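You operate a simulated robot arm through the tools that you are given. There is no shell and no other tool. Be economical: measure what you need, move in short steps, check, and stop when the job is done.

You are at the controls of a simulated robot arm. One attempt, no reset.

Task
Swap the yellow spacer for the ticket's one and emboss the green sheet.
Fine: the yellow spacer goes in the grey bay; one pull of the lever, the bed stays in. Set down upright: what you pick out.

Only the result counts: the job must be done as asked and must still hold three seconds after the hand-in. Knocking over, shifting, dropping, spilling or breaking anything else fails it. Flat cloth is picked up by pressing the open fingertips on it (5 to 10 N) and closing them slowly along it; thin cloth reads only 2 to 8 mm in the jaws.

Robot
A 7-joint arm with a two-finger parallel gripper, fixed in place. Base frame: the origin is at the foot of the arm, x ahead of it, y to its left, z up; the work surface is at about z = 850. Units: mm, degrees, N and s.
With the tool pointing down near the work surface it reaches from about 300 to 700 mm from the base axis. Its first joint turns from -66.0 to 66.0 degrees. Payload 1.57 kg.
The TCP is the grasp point between the finger pads, 30 mm short of the fingertips. In the tool frame z runs along the fingers and y along their closing line. The gripper opens to 110 mm. The fingers are 24 mm wide and 12 mm thick; the gripper's body (48 by 112 mm) begins 78 mm behind the TCP.
Orientation is that of the tool frame in the base frame, as a unit quaternion [x, y, z, w]. With the fingers straight down and closing along the base's y, the tool's x points along the base's -x, its y along +y and its z along -z.

Tools
- The arm moves only by the tool step_arm. Its argument "series" is a list of rows, each a list of 7 numbers: the turn, a rotation vector about the tool's x, y, z in units of 5 degrees (1.0 is 5 degrees), then the shift along the tool's x, y, z in units of 40 mm (1.0 is 40 mm), then the gripper command, from -1 (fully open) to 1 (shut), values between in proportion. In form: [[rx, ry, rz, tx, ty, tz, gripper], ...]. A call has 1 to 8 rows; each row shifts and turns the commanded pose from where the row before left it, along the tool's axes as they then stand. A call with a number of a shift or a turn outside -1 to 1 is refused whole. A row lasts 0.2 s, in which the tool goes at most 50 mm and 8.6 degrees; a call with a longer step from one row to the next is refused whole, and so is a gripper value outside its range. A pose out of reach is approached as far as the arm can. The call stops where the force on the tool passes 90 N (or 10 N more than at its start, if that is more) or the arm is blocked; 0.2 s more then pass. Each finger travels about 108 mm/s and halts on what it meets, pressing with about 27 N; the grip force reading is that of the motor and also rises with nothing between the fingers. The clock runs only during rows and for 0.2 s after the last one: add rows that do not move to give the fingers time. It gives the time, the measured TCP pose, the force on the tool (base axes), the opening and the grip force at its end, in the units of the frame above (readings bear some noise), with the torque about the TCP (base axes, N m) and any sound that the robot's microphone picked up.
- Cameras (640 x 400 px; columns grow to the right, rows downward): "scene" is fixed at [168.8, -398, 1426]; the picture's right is [0.75, -0.67, 0.00], its down [-0.30, -0.33, -0.90] and it looks along [0.60, 0.67, -0.44] (base axes); focal length 214 px, centre (320, 200). "wrist" rides on the gripper at [70, 16, -141] in the tool frame; the picture's right is [-0.23, 0.97, 0.00], its down [-0.85, -0.20, -0.48] and it looks along [-0.47, -0.11, 0.88] (tool axes); focal length 222 px, centre (320, 200). There is no depth. A picture from a camera that has moved, and an enlarged one, comes with that camera's place and axes in the base frame and with its lens. The place of the scene camera against the robot may be out by one fixed shift of up to 12 mm in any direction.
- camera(camera): a new picture of that camera. The clock stands still meanwhile.
- zoom(camera, box): a new picture of the part [left, top, right, bottom] of that camera's present view, enlarged. The clock stands still meanwhile.
- hand_in(): hands the job in; it is judged then, once.

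Go step by step. Nothing tells you positions but the pictures and the camera data: compare them with the known pose of the tool, close in by small moves and look again before you grip or let go. The budget is 120 turns and 76 pictures, counting those below and the enlarged ones. Unless the task says otherwise, let go and move clear before handing in, and close with one line.

The tools are called after "Request:" by a JSON object that holds its "op" and its "data". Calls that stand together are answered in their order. step_arm: Moves the arm, as the interface text tells. Its arguments: {"type":"object","properties":{"series":{"type":"array"}},"required":["series"]} The other tools are called the same way: camera (camera) takes a picture; zoom (camera, box) takes an enlarged picture of a part of a camera's view; hand_in () hands the job in.

At the start:

```text
time_s: 0.0
position: [388.8, -30.0, 1296.3]
orientation: [0.0, 1.0, 0.0, 0.0]
contact_force: [0.1, 0.7, 0.4]
torque: [0.02, 0.01, -0.01]
opening: 110.0
finger_force: 0.0
```

scene: 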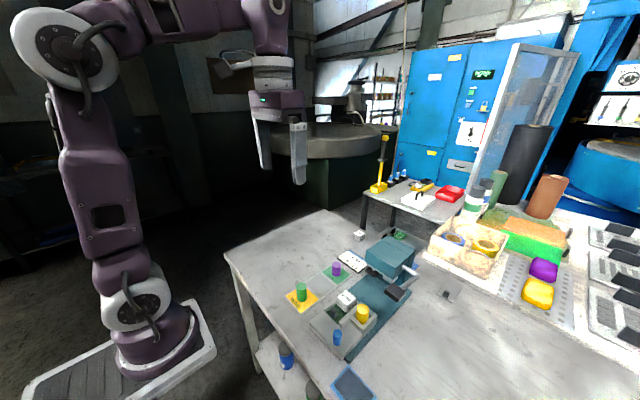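
wrist: 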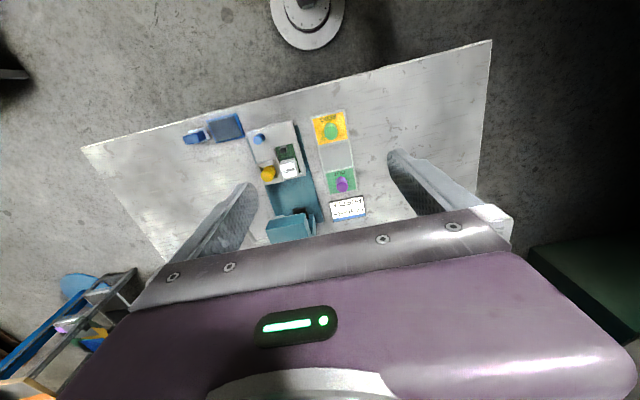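

I see a press-like machine with a bed, a few spacers, coloured sheets and a ticket. I'll zoom in on the details first.

Request:
{"op": "zoom", "data": {"camera": "scene", "box": [270, 220, 430, 320]}}

Request:
{"op": "zoom", "data": {"camera": "wrist", "box": [170, 90, 390, 250]}}

Request:
{"op": "zoom", "data": {"camera": "scene", "box": [290, 280, 410, 400]}}

```text
4.00 times, centred on (350, 270) of scene
camera zoom: at [168.8, -398.0, 1426.0], right [0.75, -0.67, 0.0], down [-0.3, -0.33, -0.9], along [0.6, 0.67, -0.44], focal length 858 px, centre (200, -80)
```

zoom: 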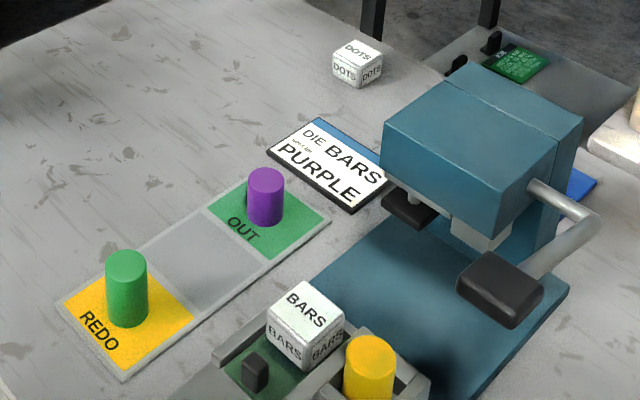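

```text
2.50 times, centred on (280, 170) of wrist
camera zoom: at [319.1, -13.1, 1438.3], right [0.23, 0.97, 0.0], down [0.85, -0.2, 0.48], along [0.47, -0.11, -0.88], focal length 555 px, centre (420, 275)
```

zoom: 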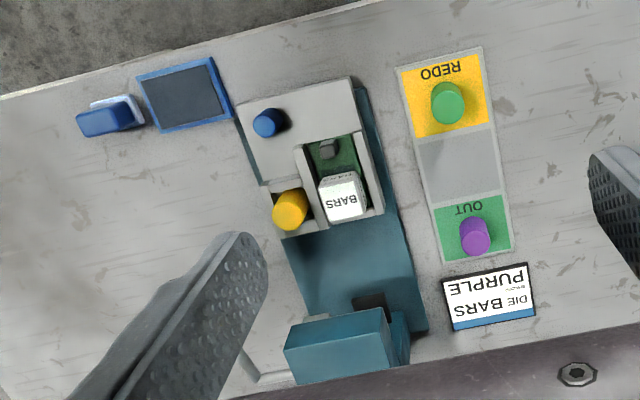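

```text
3.33 times, centred on (350, 340) of scene
camera zoom: at [168.8, -398.0, 1426.0], right [0.75, -0.67, 0.0], down [-0.3, -0.33, -0.9], along [0.6, 0.67, -0.44], focal length 715 px, centre (220, -267)
```

zoom: 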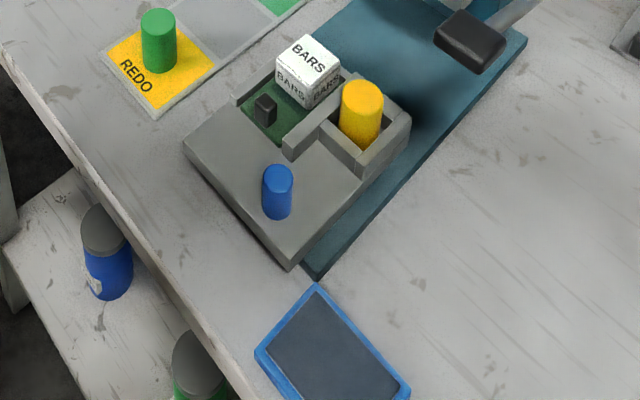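

The ticket calls for BARS and purple. I'll zoom tighter on the ticket, the bed and the press surroundings.

Request:
{"op": "zoom", "data": {"camera": "scene", "box": [334, 245, 374, 275]}}

Request:
{"op": "zoom", "data": {"camera": "scene", "box": [305, 285, 385, 345]}}

Request:
{"op": "zoom", "data": {"camera": "scene", "box": [350, 220, 430, 300]}}

Request:
{"op": "zoom", "data": {"camera": "wrist", "box": [240, 115, 320, 185]}}

```text
13.33 times, centred on (354, 260) of scene
camera zoom: at [168.8, -398.0, 1426.0], right [0.75, -0.67, 0.0], down [-0.3, -0.33, -0.9], along [0.6, 0.67, -0.44], focal length 2860 px, centre (-133, -600)
```

zoom: 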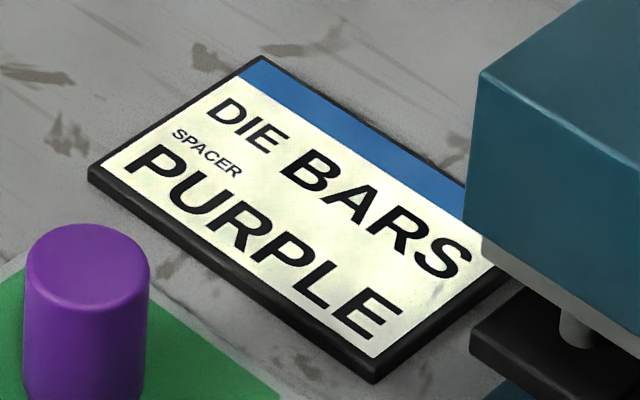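

```text
6.67 times, centred on (345, 315) of scene
camera zoom: at [168.8, -398.0, 1426.0], right [0.75, -0.67, 0.0], down [-0.3, -0.33, -0.9], along [0.6, 0.67, -0.44], focal length 1430 px, centre (153, -567)
```

zoom: 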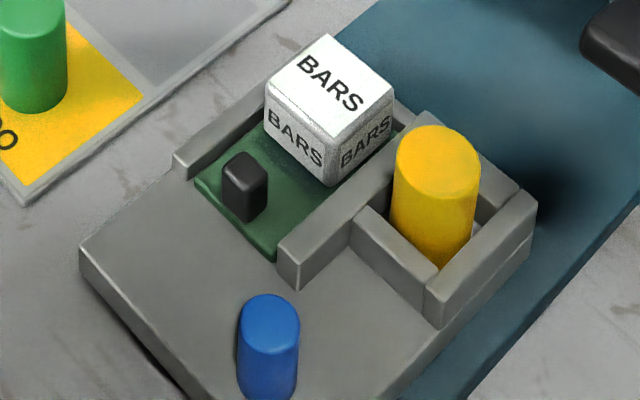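

```text
5.00 times, centred on (390, 260) of scene
camera zoom: at [168.8, -398.0, 1426.0], right [0.75, -0.67, 0.0], down [-0.3, -0.33, -0.9], along [0.6, 0.67, -0.44], focal length 1072 px, centre (-30, -100)
```

zoom: 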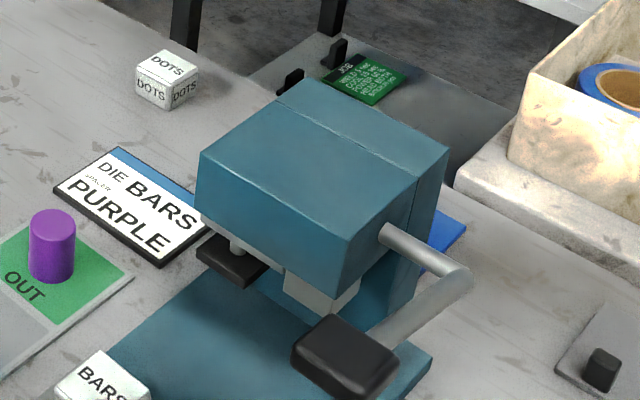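

```text
5.71 times, centred on (280, 150) of wrist
camera zoom: at [319.1, -13.1, 1438.3], right [0.23, 0.97, 0.0], down [0.85, -0.2, 0.48], along [0.47, -0.11, -0.88], focal length 1269 px, centre (549, 486)
```

zoom: 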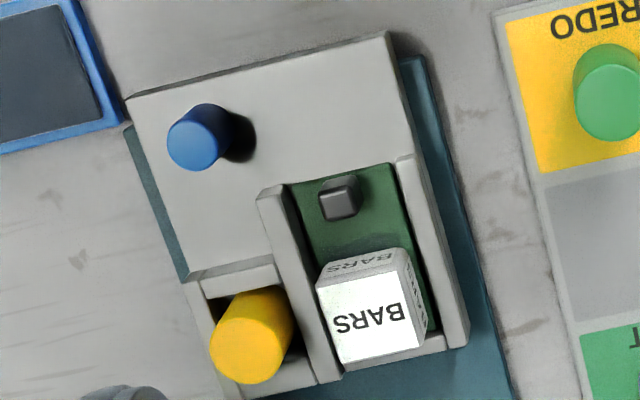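

Request:
{"op": "zoom", "data": {"camera": "scene", "box": [385, 222, 425, 247]}}

Request:
{"op": "zoom", "data": {"camera": "scene", "box": [370, 250, 490, 325]}}

Request:
{"op": "zoom", "data": {"camera": "wrist", "box": [170, 90, 290, 170]}}

```text
16.00 times, centred on (405, 234) of scene
camera zoom: at [168.8, -398.0, 1426.0], right [0.75, -0.67, 0.0], down [-0.3, -0.33, -0.9], along [0.6, 0.67, -0.44], focal length 3432 px, centre (-1040, -352)
```

zoom: 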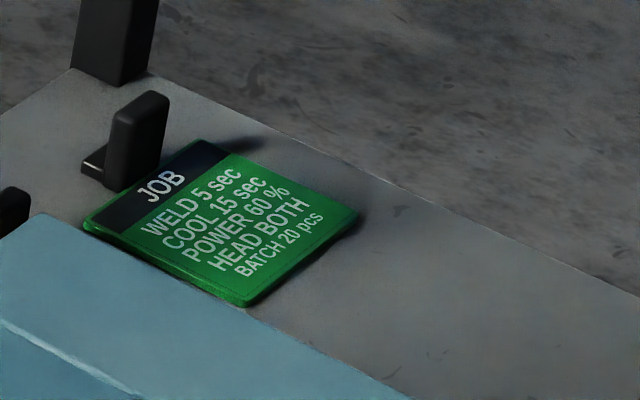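

```text
5.33 times, centred on (430, 288) of scene
camera zoom: at [168.8, -398.0, 1426.0], right [0.75, -0.67, 0.0], down [-0.3, -0.33, -0.9], along [0.6, 0.67, -0.44], focal length 1144 px, centre (-267, -267)
```

zoom: 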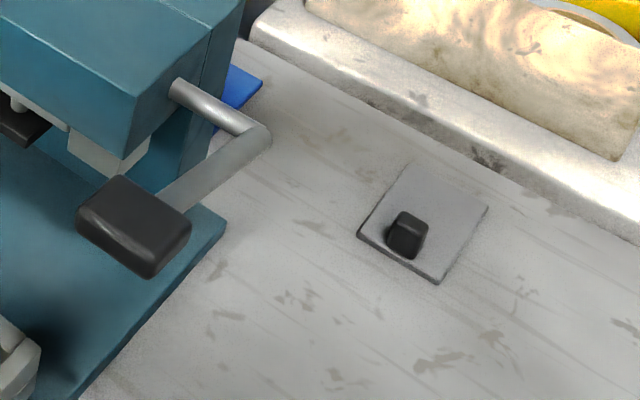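

```text
5.00 times, centred on (230, 130) of wrist
camera zoom: at [319.1, -13.1, 1438.3], right [0.23, 0.97, 0.0], down [0.85, -0.2, 0.48], along [0.47, -0.11, -0.88], focal length 1111 px, centre (770, 550)
```

zoom: 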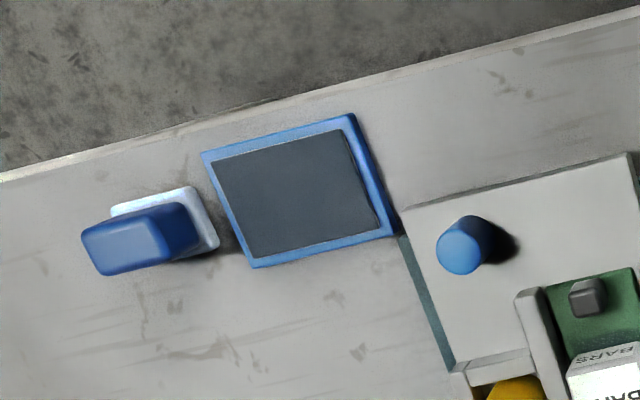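

The green sheet and BARS die are already in the bed. Purple stands in OUT, yellow is in the bed's slot, and the grey bay is the tray's middle. I'll move closer to measure.

Request:
{"op": "step_arm", "data": {"series": [[0, 0, 0, -0.3, -0.35, 0.9, -1], [0, 0, 0, -0.3, -0.35, 0.9, -1], [0, 0, 0, -0.3, -0.35, 0.9, -1], [0, 0, 0, -0.3, -0.35, 0.9, -1], [0, 0, 0, -0.3, -0.35, 0.9, -1], [0, 0, 0, 0, 0, 0, -1]]}}

Request:
{"op": "camera", "data": {"camera": "wrist"}}

```text
time_s: 1.4
position: [447.8, -100.0, 1116.5]
orientation: [0.0, 1.0, 0.0, -0.001]
contact_force: [-0.2, -0.2, -0.1]
torque: [0.0, -0.03, 0.03]
opening: 110.1
finger_force: 0.0
```

```text
63 pictures are left
camera wrist: at [377.7, -82.7, 1257.5], right [0.23, 0.97, 0.0], down [0.86, -0.2, 0.48], along [0.47, -0.11, -0.88], focal length 222 px, centre (320, 200)
```

wrist: 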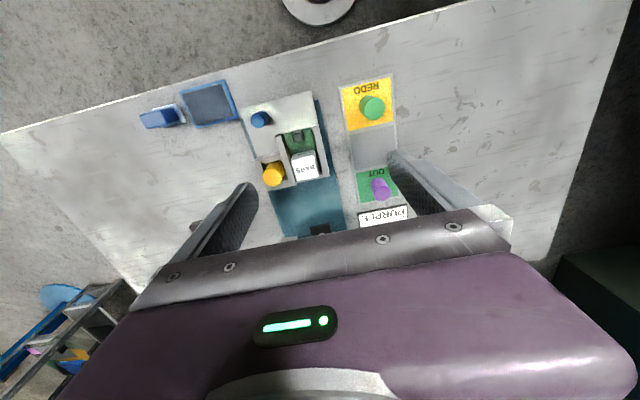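

Request:
{"op": "zoom", "data": {"camera": "wrist", "box": [230, 70, 410, 240]}}

```text
2.35 times, centred on (320, 155) of wrist
camera zoom: at [377.7, -82.7, 1257.5], right [0.23, 0.97, 0.0], down [0.86, -0.2, 0.48], along [0.47, -0.11, -0.88], focal length 523 px, centre (320, 306)
```

zoom: 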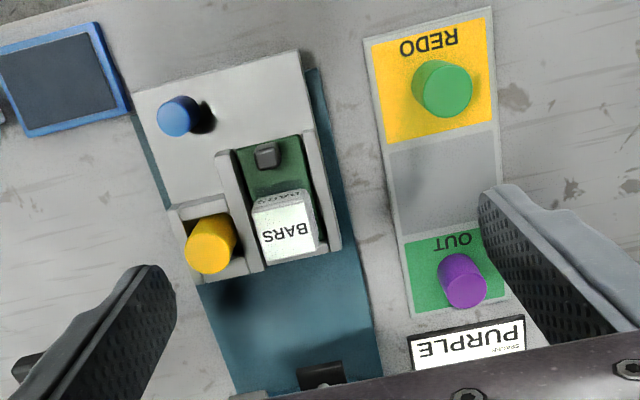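

Positions look like yellow ≈ (497,-193), purple ≈ (578,-13) and grey bay ≈ (511,-10). The die is too close to yellow to close along y, so I'll turn the tool 90° to close along x.

Request:
{"op": "step_arm", "data": {"series": [[0, 0, 1, 0, 0, 0, -1], [0, 0, 1, 0, 0, 0, -1], [0, 0, 1, 0, 0, 0, -1], [0, 0, 1, 0, 0, 0, -1], [0, 0, 1, 0, 0, 0, -1], [0, 0, 1, 0, 0, 0, -1], [0, 0, 1, 0, 0, 0, -1], [0, 0, 1, 0, 0, 0, -1]]}}

Request:
{"op": "step_arm", "data": {"series": [[0, 0, 1, 0, 0, 0, -1], [0, 0, 1, 0, 0, 0, -1], [0, 0, 1, 0, 0, 0, -1], [0, 0, 1, 0, 0, 0, -1], [0, 0, 1, 0, 0, 0, -1], [0, 0, 1, 0, 0, 0, -1], [0, 0, 1, 0, 0, 0, -1], [0, 0, 1, 0, 0, 0, -1]]}}

Request:
{"op": "step_arm", "data": {"series": [[0, 0, 1, 0, 0, 0, -1], [0, 0, 1, 0, 0, 0, -1], [0, 0, 0, 0, 0, 0, -1]]}}

Request:
{"op": "camera", "data": {"camera": "wrist"}}

```text
time_s: 3.2
position: [447.5, -99.5, 1115.6]
orientation: [0.343, 0.939, 0.0, 0.001]
contact_force: [-0.1, 1.3, 0.3]
torque: [0.0, 0.04, 0.02]
opening: 110.0
finger_force: 0.0
```

```text
time_s: 5.0
position: [448.1, -99.3, 1117.4]
orientation: [0.643, 0.766, 0.0, 0.001]
contact_force: [0.5, -1.0, 0.7]
torque: [0.0, 0.0, -0.02]
opening: 109.8
finger_force: 0.0
```

```text
time_s: 5.8
position: [449.2, -98.0, 1116.6]
orientation: [0.708, 0.707, 0.001, 0.001]
contact_force: [0.4, -0.7, 0.3]
torque: [0.0, 0.01, 0.0]
opening: 109.9
finger_force: 0.1
```

```text
61 pictures are left
camera wrist: at [465.2, -29.7, 1258.7], right [0.97, -0.23, 0.0], down [-0.2, -0.85, 0.48], along [-0.11, -0.47, -0.88], focal length 222 px, centre (320, 200)
```

wrist: 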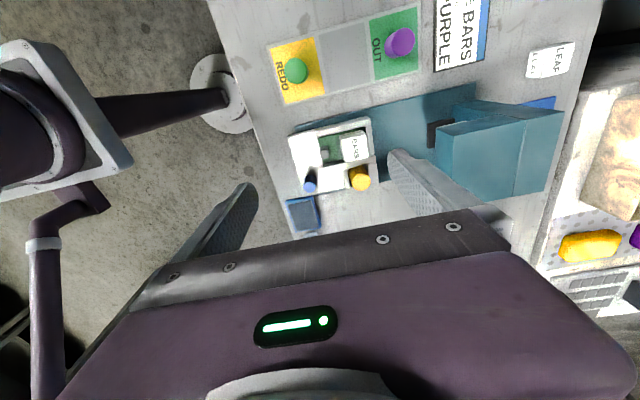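

Request:
{"op": "step_arm", "data": {"series": [[0, 0, 0, -0.475, 0.24, 0.5, -0.1], [0, 0, 0, -0.475, 0.24, 0.5, -0.1], [0, 0, 0, -0.475, 0.24, 0.5, -0.1], [0, 0, 0, -0.475, 0.24, 0.5, -0.1], [0, 0, 0, -0.475, 0.24, 0.5, -0.1], [0, 0, 0, 0, 0, 0, -0.1]]}}

Request:
{"op": "camera", "data": {"camera": "wrist"}}

Request:
{"op": "zoom", "data": {"camera": "scene", "box": [300, 220, 440, 350]}}

```text
time_s: 7.2
position: [499.0, -193.8, 1016.5]
orientation: [0.707, 0.707, 0.0, 0.0]
contact_force: [0.8, -0.1, 0.6]
torque: [-0.01, 0.0, 0.01]
opening: 60.3
finger_force: 0.2
```

```text
60 pictures are left
camera wrist: at [515.1, -125.1, 1157.5], right [0.97, -0.23, 0.0], down [-0.2, -0.86, 0.48], along [-0.11, -0.47, -0.88], focal length 222 px, centre (320, 200)
```

wrist: 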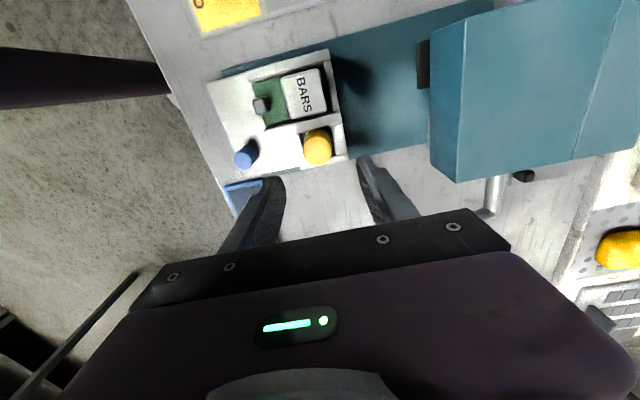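

```text
3.08 times, centred on (370, 285) of scene
camera zoom: at [168.8, -398.0, 1426.0], right [0.75, -0.67, 0.0], down [-0.3, -0.33, -0.9], along [0.6, 0.67, -0.44], focal length 660 px, centre (166, -62)
```

zoom: 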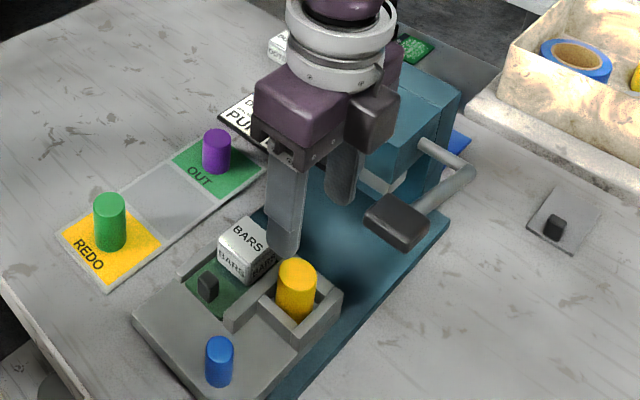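

Request:
{"op": "zoom", "data": {"camera": "wrist", "box": [220, 50, 380, 190]}}

```text
2.86 times, centred on (300, 120) of wrist
camera zoom: at [515.1, -125.1, 1157.5], right [0.97, -0.23, 0.0], down [-0.2, -0.86, 0.48], along [-0.11, -0.47, -0.88], focal length 635 px, centre (377, 429)
```

zoom: 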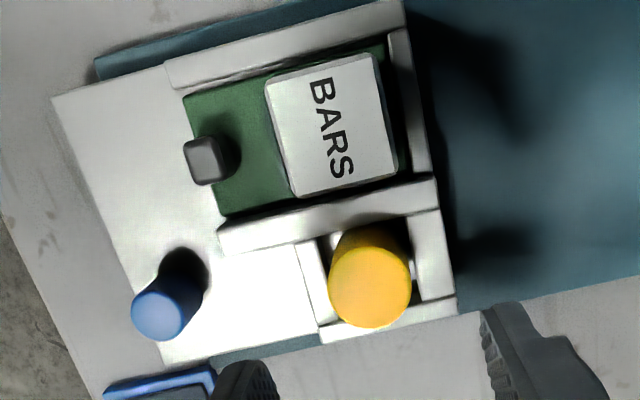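

Request:
{"op": "step_arm", "data": {"series": [[0, 0, 0, 0.02, -0.04, 0.8, -0.1], [0, 0, 0, 0.02, -0.03, 0.8, -0.1], [0, 0, 0, 0, 0, 0, -0.1]]}}

Request:
{"op": "camera", "data": {"camera": "wrist"}}

Request:
{"op": "zoom", "data": {"camera": "scene", "box": [320, 260, 410, 340]}}

```text
time_s: 8.0
position: [496.4, -192.8, 953.1]
orientation: [0.707, 0.707, 0.0, -0.001]
contact_force: [-0.9, -1.6, 1.1]
torque: [-0.01, -0.02, -0.05]
opening: 60.6
finger_force: 0.0
```

```text
57 pictures are left
camera wrist: at [513.1, -123.4, 1093.6], right [0.97, -0.23, 0.0], down [-0.2, -0.85, 0.48], along [-0.11, -0.47, -0.88], focal length 222 px, centre (320, 200)
```

wrist: 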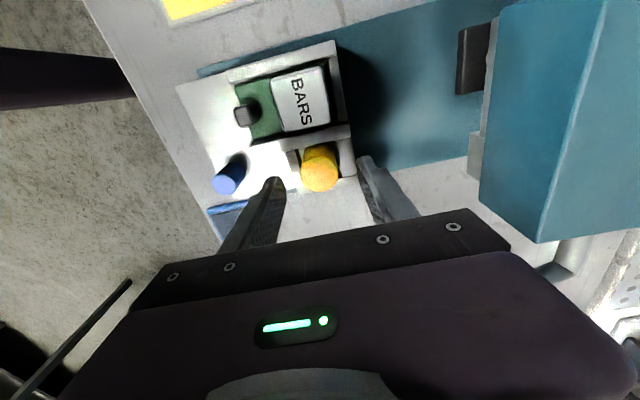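

```text
5.00 times, centred on (365, 300) of scene
camera zoom: at [168.8, -398.0, 1426.0], right [0.75, -0.67, 0.0], down [-0.3, -0.33, -0.9], along [0.6, 0.67, -0.44], focal length 1072 px, centre (95, -300)
```

zoom: 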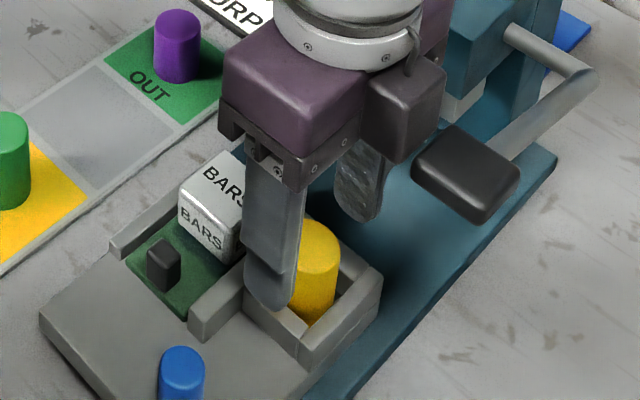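

Request:
{"op": "step_arm", "data": {"series": [[0, 0, 0, -0.03, 0, 0.4, -0.1], [0, 0, 0, 0, 0, 0.4, -0.1], [0, 0, 0, 0, 0, 0, -0.1]]}}

Request:
{"op": "zoom", "data": {"camera": "wrist", "box": [200, 90, 440, 240]}}

Request:
{"op": "zoom", "data": {"camera": "scene", "box": [320, 260, 410, 340]}}

```text
time_s: 8.7
position: [501.8, -193.3, 926.6]
orientation: [0.707, 0.708, 0.007, 0.008]
contact_force: [0.0, 5.2, 14.7]
torque: [0.1, -0.34, 0.19]
opening: 60.3
finger_force: 0.1
stopped in row 3: the force on the tool passed its limit at 97 N (the readings are from after the stop); the commanded pose is now the measured one
```

```text
2.67 times, centred on (320, 165) of wrist
camera zoom: at [514.2, -124.1, 1068.9], right [0.97, -0.23, 0.02], down [-0.21, -0.85, 0.48], along [-0.09, -0.47, -0.88], focal length 592 px, centre (320, 293)
```

zoom: 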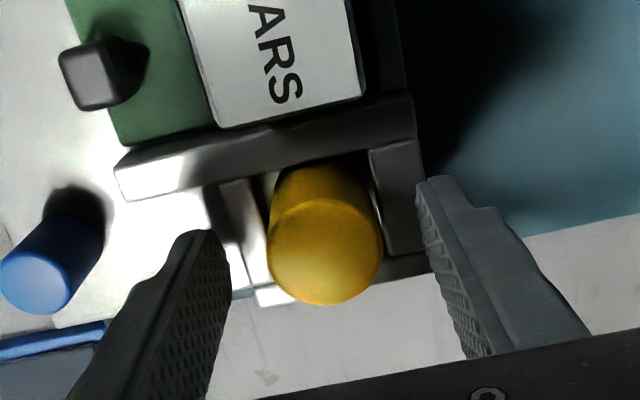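

```text
5.00 times, centred on (365, 300) of scene
camera zoom: at [168.6, -397.8, 1426.1], right [0.75, -0.67, 0.0], down [-0.3, -0.33, -0.9], along [0.6, 0.67, -0.44], focal length 1072 px, centre (95, -300)
```

zoom: 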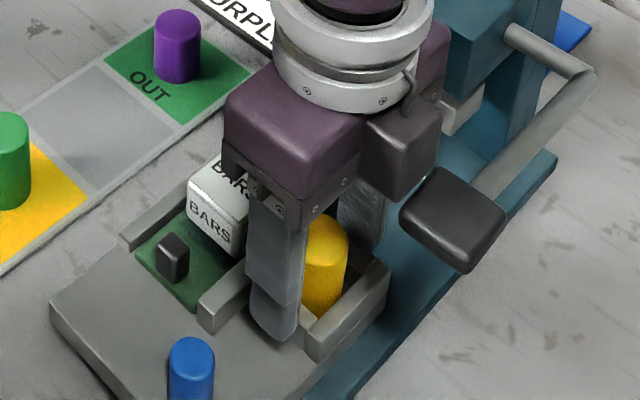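

Contact: the body seems to have pushed on the lever grip, or a fingertip hit the bed. I'll back straight up and look.

Request:
{"op": "step_arm", "data": {"series": [[0, 0, 0, 0, 0, -0.3, -0.1], [0, 0, 0, 0, 0, -0.6, -0.1], [0, 0, 0, 0, 0, -0.9, -0.1], [0, 0, 0, 0, 0, -0.7, -0.1], [0, 0, 0, 0, 0, 0, -0.1]]}}

Request:
{"op": "zoom", "data": {"camera": "scene", "box": [320, 240, 440, 340]}}

Request:
{"op": "camera", "data": {"camera": "wrist"}}

```text
time_s: 9.9
position: [497.1, -194.6, 1028.1]
orientation: [0.707, 0.707, 0.005, 0.009]
contact_force: [-0.2, -0.5, 0.1]
torque: [-0.04, 0.0, 0.02]
opening: 60.5
finger_force: 0.0
```

```text
4.00 times, centred on (380, 290) of scene
camera zoom: at [168.8, -398.0, 1426.0], right [0.75, -0.67, 0.0], down [-0.3, -0.33, -0.9], along [0.6, 0.67, -0.44], focal length 858 px, centre (80, -160)
```

zoom: 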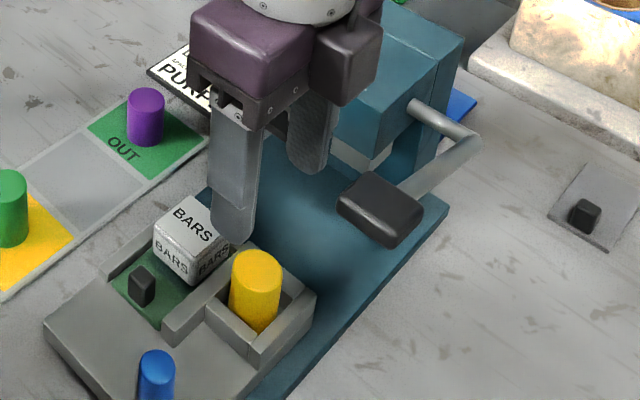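

```text
52 pictures are left
camera wrist: at [511.1, -124.3, 1168.7], right [0.97, -0.23, 0.02], down [-0.21, -0.85, 0.48], along [-0.09, -0.47, -0.88], focal length 222 px, centre (320, 200)
```

wrist: 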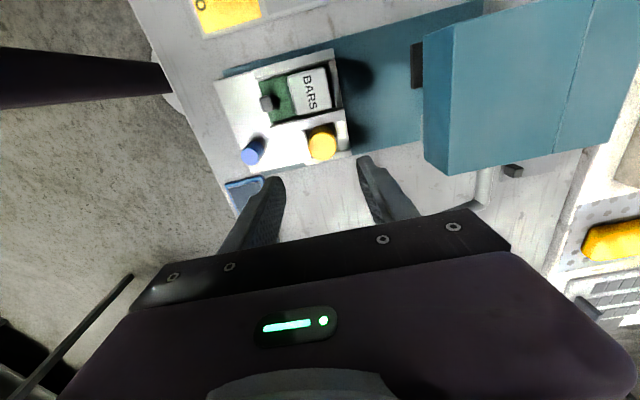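

The lever grip sits about (526,-257,1025) and has sprung back; the body pushed it, so I need to keep clear of it. I'll tilt the tool 20° in the plane of the pads, leaning the body toward +y.

Request:
{"op": "step_arm", "data": {"series": [[0.227, -0.936, 0, 0, 0, 0, -0.1], [0, -1, 0, 0, 0, 0, -0.1], [0, -1, 0, 0, 0, 0, -0.1], [0, -1, 0, 0, 0, 0, -0.1], [0, 0, 0, 0.385, 0.075, 0.765, -0.1], [0, 0, 0, 0.385, 0.075, 0.765, -0.1], [0, 0, 0, 0, 0, 0, -0.1]]}}

Request:
{"op": "camera", "data": {"camera": "wrist"}}

Request:
{"op": "zoom", "data": {"camera": "scene", "box": [320, 240, 440, 340]}}

```text
time_s: 11.5
position: [504.7, -186.2, 957.9]
orientation: [0.696, 0.697, -0.121, 0.122]
contact_force: [-0.3, 1.2, 0.2]
torque: [-0.02, 0.02, 0.0]
opening: 60.8
finger_force: 0.1
```

```text
51 pictures are left
camera wrist: at [520.8, -73.1, 1066.6], right [0.97, -0.21, 0.08], down [-0.2, -0.64, 0.74], along [-0.11, -0.74, -0.67], focal length 222 px, centre (320, 200)
```

wrist: 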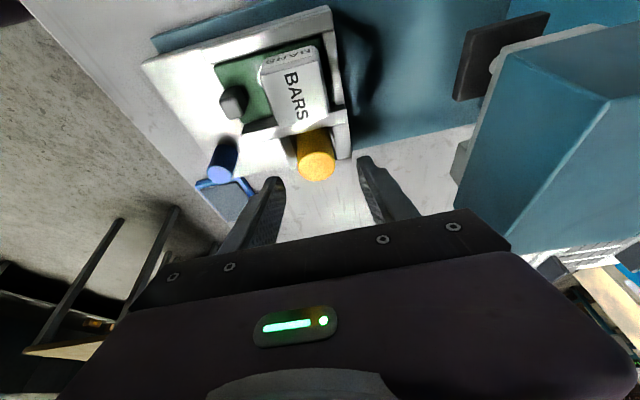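

```text
4.00 times, centred on (380, 290) of scene
camera zoom: at [168.8, -398.0, 1426.0], right [0.75, -0.67, 0.0], down [-0.3, -0.33, -0.9], along [0.6, 0.67, -0.44], focal length 858 px, centre (80, -160)
```

zoom: 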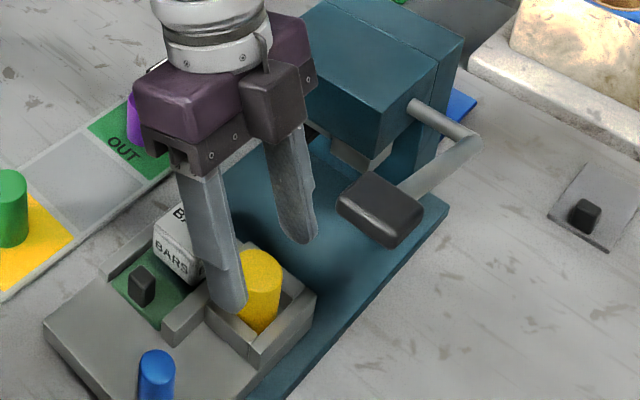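

Request:
{"op": "step_arm", "data": {"series": [[0, 0, 0, 0.106, -0.02, 0.4, -0.1], [0, 0, 0, 0.106, -0.02, 0.4, -0.1], [0, 0, 0, 0, 0, 0, -0.1]]}}

Request:
{"op": "zoom", "data": {"camera": "scene", "box": [320, 240, 440, 340]}}

Request:
{"op": "zoom", "data": {"camera": "wrist", "box": [220, 50, 420, 230]}}

```text
time_s: 12.5
position: [508.8, -191.1, 929.9]
orientation: [0.695, 0.697, -0.118, 0.131]
contact_force: [0.5, 2.0, 12.9]
torque: [0.09, -0.49, 0.25]
opening: 61.2
finger_force: 0.1
stopped in row 3: the force on the tool passed its limit at 92 N (the readings are from after the stop); the commanded pose is now the measured one
```

```text
4.00 times, centred on (380, 290) of scene
camera zoom: at [168.6, -397.9, 1426.1], right [0.75, -0.67, 0.0], down [-0.3, -0.33, -0.9], along [0.6, 0.67, -0.44], focal length 858 px, centre (80, -160)
```

zoom: 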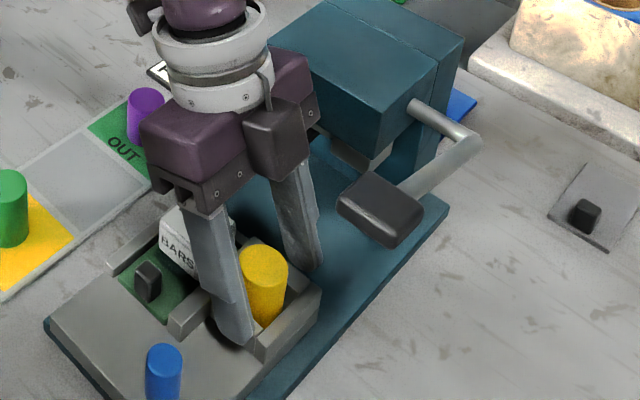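

```text
2.22 times, centred on (320, 140) of wrist
camera zoom: at [522.3, -76.9, 1038.8], right [0.97, -0.21, 0.1], down [-0.21, -0.64, 0.74], along [-0.09, -0.74, -0.66], focal length 494 px, centre (320, 333)
```

zoom: 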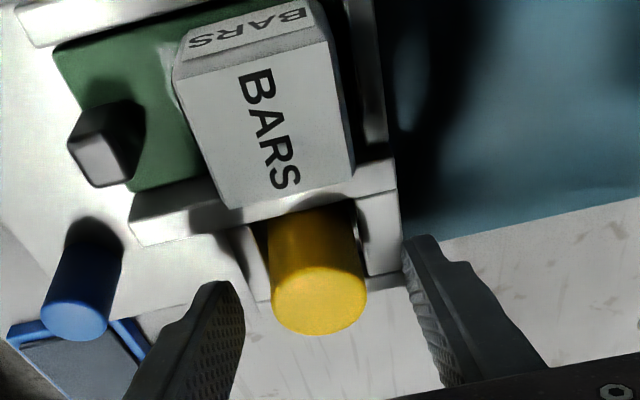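

The fingertip is resting on the bed's back wall (top ≈ 897), and the lever was not touched this time. Yellow's top is ≈ 920, so I'm at a good grip height. I'll raise 5 mm, straighten and close.

Request:
{"op": "step_arm", "data": {"series": [[0.2, 0, 0, -0.043, 0, -0.118, -0.1], [0, 0, 0, 0, 0, 0, -0.1], [0, 0, 0, 0, 0, 0, 0.3], [0, 0, 0, 0, 0, 0, 1], [0, 0, 0, 0, 0, 0, 1], [0, 0, 0, 0, 0, 0, 1]]}}

Request:
{"op": "zoom", "data": {"camera": "wrist", "box": [220, 50, 420, 230]}}

```text
time_s: 13.9
position: [507.6, -190.7, 933.1]
orientation: [0.697, 0.696, -0.124, 0.122]
contact_force: [0.1, 0.9, 0.9]
torque: [0.03, -0.03, 0.01]
opening: 31.1
finger_force: 26.5
```

```text
2.22 times, centred on (320, 140) of wrist
camera zoom: at [524.1, -76.4, 1042.7], right [0.97, -0.21, 0.08], down [-0.2, -0.64, 0.74], along [-0.11, -0.74, -0.66], focal length 494 px, centre (320, 333)
```

zoom: 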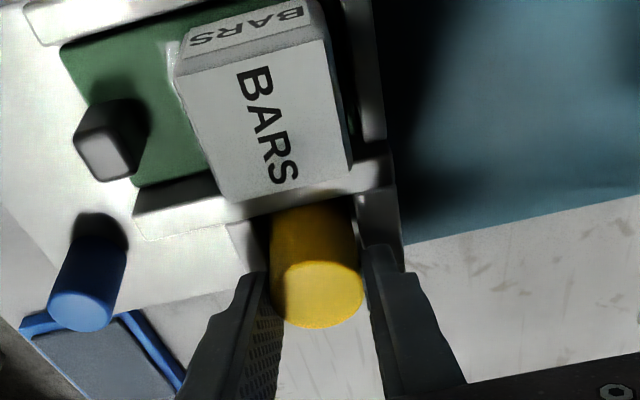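

Yellow is gripped (31 mm). Lifting straight up.

Request:
{"op": "step_arm", "data": {"series": [[0, 0, 0, -0.17, 0, -0.47, 1], [0, 0, 0, -0.342, 0, -0.94, 1], [0, 0, 0, -0.342, 0, -0.94, 1], [0, 0, 0, 0, 0, 0, 1]]}}

Request:
{"op": "camera", "data": {"camera": "wrist"}}

Request:
{"op": "zoom", "data": {"camera": "scene", "box": [290, 230, 430, 340]}}

```text
time_s: 14.9
position: [507.6, -188.0, 1034.4]
orientation: [0.697, 0.696, -0.123, 0.123]
contact_force: [0.3, -0.7, -2.7]
torque: [0.02, -0.01, 0.0]
opening: 31.0
finger_force: 27.1
```

```text
46 pictures are left
camera wrist: at [523.7, -75.0, 1143.5], right [0.97, -0.22, 0.08], down [-0.2, -0.64, 0.74], along [-0.11, -0.74, -0.66], focal length 222 px, centre (320, 200)
```

wrist: 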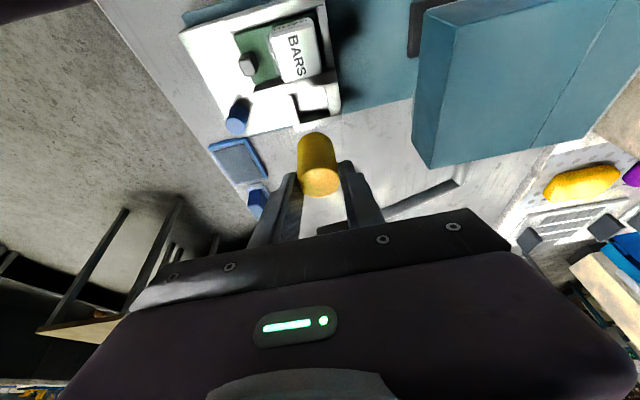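

```text
3.64 times, centred on (360, 285) of scene
camera zoom: at [168.9, -398.0, 1426.0], right [0.75, -0.67, 0.0], down [-0.3, -0.33, -0.9], along [0.6, 0.67, -0.44], focal length 780 px, centre (174, -109)
```

zoom: 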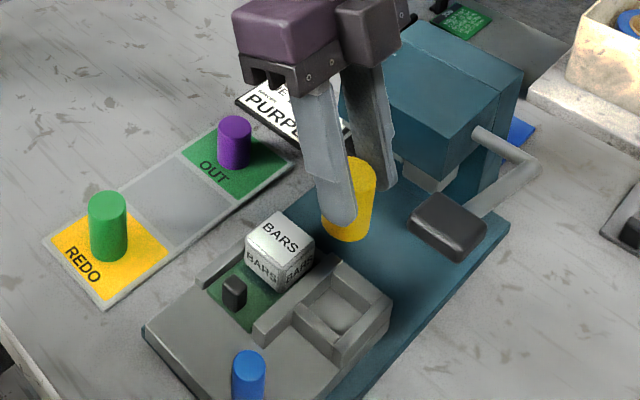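

Yellow is clear. Carrying it over the grey bay.

Request:
{"op": "step_arm", "data": {"series": [[0, 0, 0, 0.84, 0, -0.306, 1], [0, 0, 0, 0.84, 0, -0.306, 1], [0, 0, 0, 0.84, 0, -0.306, 1], [0, 0, 0, 0.84, 0, -0.306, 1], [0, 0, 0, 0.84, 0, -0.306, 1], [0, 0, 0, 0, 0, 0, 1], [0, 0, 0, 0.342, 0, 0.94, 1], [0, 0, 0, 0, 0, 0, 1]]}}

Request:
{"op": "camera", "data": {"camera": "wrist"}}

Request:
{"op": "zoom", "data": {"camera": "scene", "box": [270, 210, 390, 320]}}

```text
time_s: 16.7
position: [507.0, -12.6, 991.7]
orientation: [0.697, 0.696, -0.124, 0.123]
contact_force: [-0.8, -0.3, -2.7]
torque: [0.0, -0.02, -0.03]
opening: 31.3
finger_force: 27.8
```

```text
44 pictures are left
camera wrist: at [524.3, 101.2, 1101.4], right [0.97, -0.21, 0.08], down [-0.2, -0.64, 0.74], along [-0.11, -0.74, -0.66], focal length 222 px, centre (320, 200)
```

wrist: 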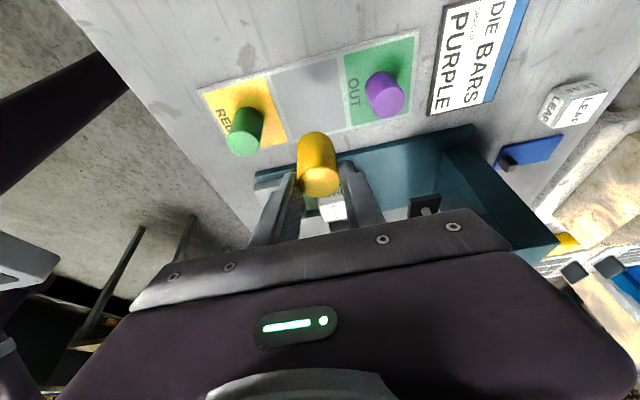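

```text
3.64 times, centred on (330, 265) of scene
camera zoom: at [168.9, -398.0, 1426.0], right [0.75, -0.67, 0.0], down [-0.3, -0.33, -0.9], along [0.6, 0.67, -0.44], focal length 780 px, centre (284, -36)
```

zoom: 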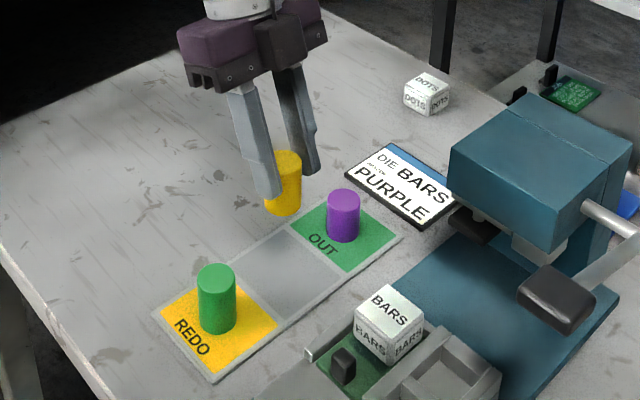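

Request:
{"op": "step_arm", "data": {"series": [[0, 0, 0, 0.35, 0.038, 0.765, 1], [0, 0, 0, 0.35, 0.038, 0.765, 1], [0, 0, 0, 0, 0, 0, 1]]}}

Request:
{"op": "zoom", "data": {"camera": "scene", "box": [280, 230, 380, 310]}}

Request:
{"op": "zoom", "data": {"camera": "wrist", "box": [200, 40, 420, 230]}}

```text
time_s: 17.5
position: [510.1, -7.4, 925.0]
orientation: [0.697, 0.696, -0.124, 0.123]
contact_force: [-0.3, -0.1, -2.7]
torque: [0.01, 0.04, 0.0]
opening: 31.3
finger_force: 26.7
```

```text
5.00 times, centred on (330, 270) of scene
camera zoom: at [168.9, -398.0, 1426.0], right [0.75, -0.67, 0.0], down [-0.3, -0.33, -0.9], along [0.6, 0.67, -0.44], focal length 1072 px, centre (270, -150)
```

zoom: 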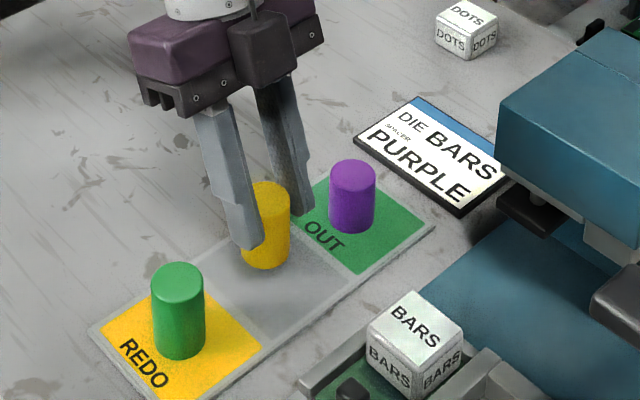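

```text
2.11 times, centred on (310, 135) of wrist
camera zoom: at [526.6, 107.1, 1034.6], right [0.97, -0.21, 0.08], down [-0.2, -0.64, 0.74], along [-0.11, -0.74, -0.66], focal length 468 px, centre (341, 337)
```

zoom: 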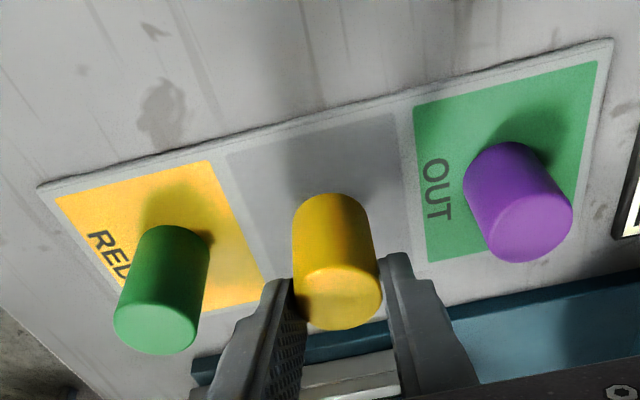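

Yellow is centred over the grey bay. Lowering gently to contact.

Request:
{"op": "step_arm", "data": {"series": [[0, 0, 0, 0.026, 0, 0.07, 1], [0, 0, 0, 0.026, 0, 0.07, 1], [0, 0, 0, 0.017, 0, 0.047, 1], [0, 0, 0, 0, 0, 0, 1]]}}

```text
time_s: 18.5
position: [511.3, -6.2, 918.3]
orientation: [0.697, 0.696, -0.124, 0.123]
contact_force: [0.2, 0.0, -3.9]
torque: [0.01, 0.01, 0.01]
opening: 31.2
finger_force: 27.4
```

Request:
{"op": "step_arm", "data": {"series": [[0, 0, 0, 0.017, 0, 0.047, 1], [0, 0, 0, 0.017, 0, 0.047, 1], [0, 0, 0, 0, 0, 0, 1]]}}

Request:
{"op": "zoom", "data": {"camera": "scene", "box": [290, 240, 350, 290]}}

```text
time_s: 19.3
position: [510.3, -7.5, 913.5]
orientation: [0.697, 0.696, -0.124, 0.123]
contact_force: [-0.1, 0.9, -3.2]
torque: [0.03, -0.02, -0.03]
opening: 31.1
finger_force: 26.5
```

```text
8.00 times, centred on (320, 265) of scene
camera zoom: at [168.9, -398.0, 1426.0], right [0.75, -0.67, 0.0], down [-0.3, -0.33, -0.9], along [0.6, 0.67, -0.44], focal length 1716 px, centre (320, -320)
```

zoom: 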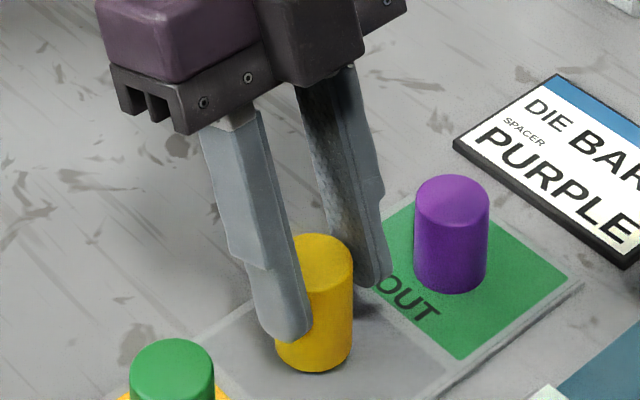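

Request:
{"op": "step_arm", "data": {"series": [[0, 0, 0, 0.017, 0, 0.047, 1], [0, 0, 0, 0, 0, 0, 1]]}}

Request:
{"op": "step_arm", "data": {"series": [[0, 0, 0, 0.017, 0, 0.047, 1], [0, 0, 0, 0, 0, 0, 1]]}}

```text
time_s: 19.9
position: [511.4, -6.2, 911.3]
orientation: [0.696, 0.696, -0.124, 0.123]
contact_force: [-0.5, 0.0, -3.3]
torque: [0.03, 0.03, 0.0]
opening: 31.0
finger_force: 27.1
```

```text
time_s: 20.5
position: [511.0, -6.0, 911.2]
orientation: [0.696, 0.696, -0.124, 0.122]
contact_force: [0.4, -0.4, -4.1]
torque: [-0.02, 0.0, 0.0]
opening: 31.1
finger_force: 26.9
```

Request:
{"op": "step_arm", "data": {"series": [[0, 0, 0, 0.017, 0, 0.047, 1], [0, 0, 0, 0, 0, 0, 1]]}}

Request:
{"op": "step_arm", "data": {"series": [[0, 0, 0, 0.017, 0, 0.047, 1], [0, 0, 0, 0, 0, 0, 1]]}}

Request:
{"op": "zoom", "data": {"camera": "scene", "box": [290, 240, 350, 290]}}

```text
time_s: 21.1
position: [510.3, -7.6, 907.5]
orientation: [0.697, 0.696, -0.125, 0.123]
contact_force: [-3.8, -1.3, 17.2]
torque: [-0.05, 0.2, 0.0]
opening: 31.3
finger_force: 26.5
```

```text
time_s: 21.7
position: [511.4, -7.7, 905.2]
orientation: [0.697, 0.696, -0.125, 0.123]
contact_force: [0.8, -3.6, 14.0]
torque: [-0.2, -0.19, -0.04]
opening: 31.3
finger_force: 26.3
```

```text
8.00 times, centred on (320, 265) of scene
camera zoom: at [168.6, -398.1, 1426.0], right [0.75, -0.67, 0.0], down [-0.3, -0.33, -0.9], along [0.6, 0.67, -0.44], focal length 1716 px, centre (320, -320)
```

zoom: 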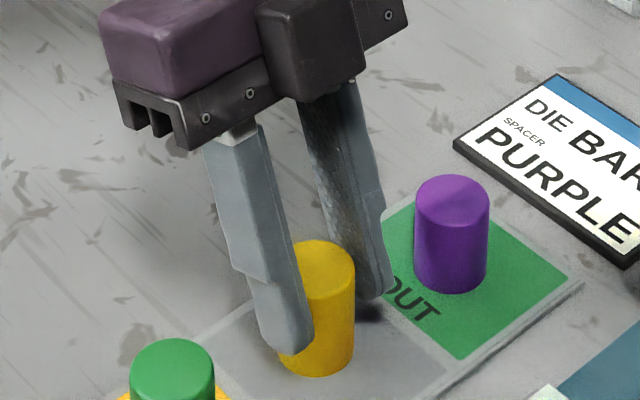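

Seated. Opening to ~48 mm.

Request:
{"op": "step_arm", "data": {"series": [[0, 0, 0, -0.009, 0, -0.024, 1], [0, 0, 0, 0, 0, 0, 0.4], [0, 0, 0, 0, 0, 0, 0.12], [0, 0, 0, 0, 0, 0, 0.12]]}}

Request:
{"op": "zoom", "data": {"camera": "wrist", "box": [200, 40, 420, 230]}}

```text
time_s: 22.7
position: [510.8, -6.7, 906.4]
orientation: [0.697, 0.696, -0.125, 0.123]
contact_force: [0.1, -0.2, -0.2]
torque: [0.02, -0.01, 0.0]
opening: 48.6
finger_force: 0.1
```

```text
2.11 times, centred on (310, 135) of wrist
camera zoom: at [527.7, 107.3, 1016.0], right [0.97, -0.21, 0.08], down [-0.2, -0.64, 0.74], along [-0.11, -0.74, -0.66], focal length 468 px, centre (341, 337)
```

zoom: 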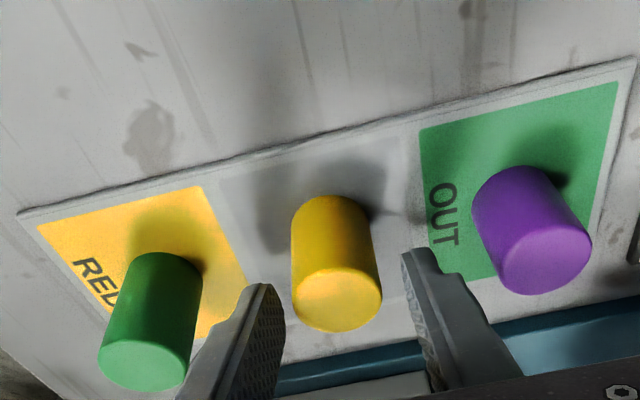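

Yellow stands in the grey bay. Raising and moving over purple.

Request:
{"op": "step_arm", "data": {"series": [[0, 0, 0, -0.342, 0, -0.94, 0.12], [0, 0, 0, -0.342, 0, -0.94, 0.12], [0, 0, 0, 0, 0.85, 0, -0.1], [0, 0, 0, 0, 0.85, 0, -0.1], [0, 0, 0, 0, 0, 0, -0.1]]}}

Request:
{"op": "zoom", "data": {"camera": "wrist", "box": [200, 40, 420, 230]}}

Request:
{"op": "zoom", "data": {"camera": "scene", "box": [280, 230, 380, 310]}}

```text
time_s: 23.9
position: [578.0, -6.8, 988.1]
orientation: [0.697, 0.696, -0.124, 0.122]
contact_force: [-0.1, -0.2, 0.6]
torque: [0.03, -0.01, 0.01]
opening: 60.6
finger_force: 0.1
```

```text
2.11 times, centred on (310, 135) of wrist
camera zoom: at [595.2, 107.0, 1097.9], right [0.97, -0.22, 0.08], down [-0.2, -0.64, 0.74], along [-0.11, -0.74, -0.66], focal length 468 px, centre (341, 337)
```

zoom: 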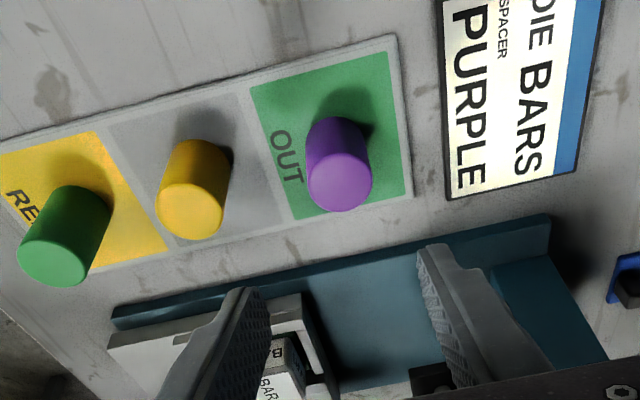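

```text
5.00 times, centred on (330, 270) of scene
camera zoom: at [168.8, -398.0, 1426.0], right [0.75, -0.67, 0.0], down [-0.3, -0.33, -0.9], along [0.6, 0.67, -0.44], focal length 1072 px, centre (270, -150)
```

zoom: 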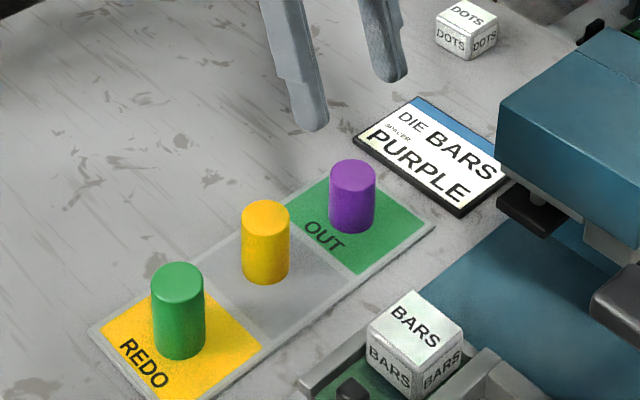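

Yellow stands well inside the grey bay. Purple is at ≈ (584,-15) with its top ≈ 888; I'll lower to grip only its top 14 mm.

Request:
{"op": "step_arm", "data": {"series": [[0, 0, 0, 0.23, 0.05, 0.64, -0.1], [0, 0, 0, 0.23, 0.05, 0.64, -0.1], [0, 0, 0, 0.2, 0.05, 0.5, -0.1], [0, 0, 0, 0, 0, 0, -0.1]]}}

Request:
{"op": "zoom", "data": {"camera": "wrist", "box": [200, 40, 420, 230]}}

Request:
{"op": "zoom", "data": {"camera": "scene", "box": [300, 230, 380, 300]}}

```text
time_s: 24.9
position: [585.9, -6.9, 911.9]
orientation: [0.696, 0.696, -0.124, 0.123]
contact_force: [-0.6, -0.5, 0.1]
torque: [-0.01, 0.0, -0.02]
opening: 60.3
finger_force: 0.1
```

```text
2.11 times, centred on (310, 135) of wrist
camera zoom: at [602.6, 106.1, 1020.3], right [0.97, -0.21, 0.08], down [-0.2, -0.64, 0.74], along [-0.11, -0.74, -0.66], focal length 468 px, centre (341, 337)
```

zoom: 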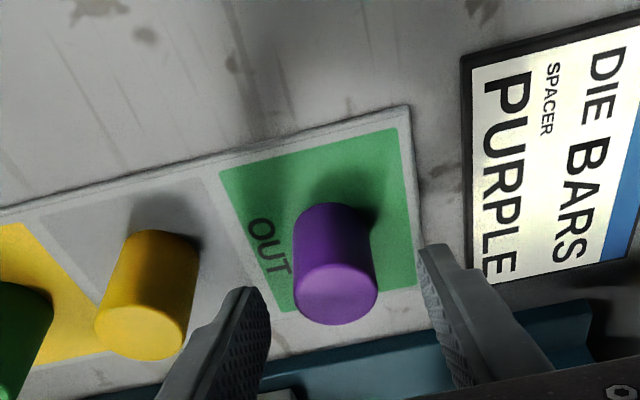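

```text
5.71 times, centred on (340, 265) of scene
camera zoom: at [168.8, -398.0, 1426.0], right [0.75, -0.67, 0.0], down [-0.3, -0.33, -0.9], along [0.6, 0.67, -0.44], focal length 1226 px, centre (206, -171)
```

zoom: 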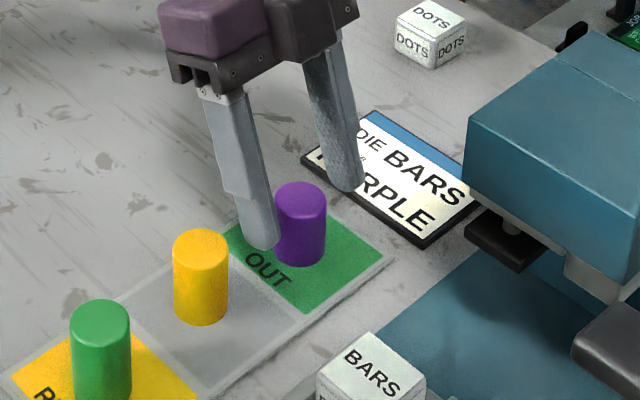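

Request:
{"op": "step_arm", "data": {"series": [[0, 0, 0, 0.043, -0.02, 0.118, -0.1], [0, 0, 0, 0, 0, 0, -0.1], [0, 0, 0, 0, 0, 0, 0.3], [0, 0, 0, 0, 0, 0, 1], [0, 0, 0, 0, 0, 0, 1], [0, 0, 0, 0, 0, 0, 1]]}}

Request:
{"op": "step_arm", "data": {"series": [[0, 0, 0, -0.17, 0, -0.47, 1], [0, 0, 0, -0.342, 0, -0.94, 1], [0, 0, 0, -0.342, 0, -0.94, 1], [0, 0, 0, -0.26, 0, -0.7, 1], [0, 0, 0, 0, 0, 0, 1]]}}

Request:
{"op": "zoom", "data": {"camera": "scene", "box": [290, 210, 410, 310]}}

```text
time_s: 26.3
position: [585.2, -7.5, 906.3]
orientation: [0.696, 0.696, -0.124, 0.123]
contact_force: [-0.7, -0.5, 0.7]
torque: [-0.04, -0.07, 0.0]
opening: 31.0
finger_force: 27.0
```

```text
time_s: 27.5
position: [584.6, -6.1, 1035.8]
orientation: [0.696, 0.696, -0.124, 0.123]
contact_force: [-0.6, 0.4, -2.9]
torque: [-0.01, 0.01, 0.02]
opening: 31.4
finger_force: 27.2
```

```text
4.00 times, centred on (350, 260) of scene
camera zoom: at [168.9, -398.0, 1426.0], right [0.75, -0.67, 0.0], down [-0.3, -0.33, -0.9], along [0.6, 0.67, -0.44], focal length 858 px, centre (200, -40)
```

zoom: 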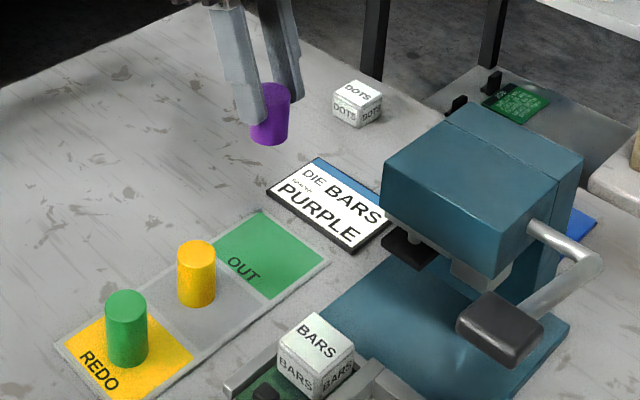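

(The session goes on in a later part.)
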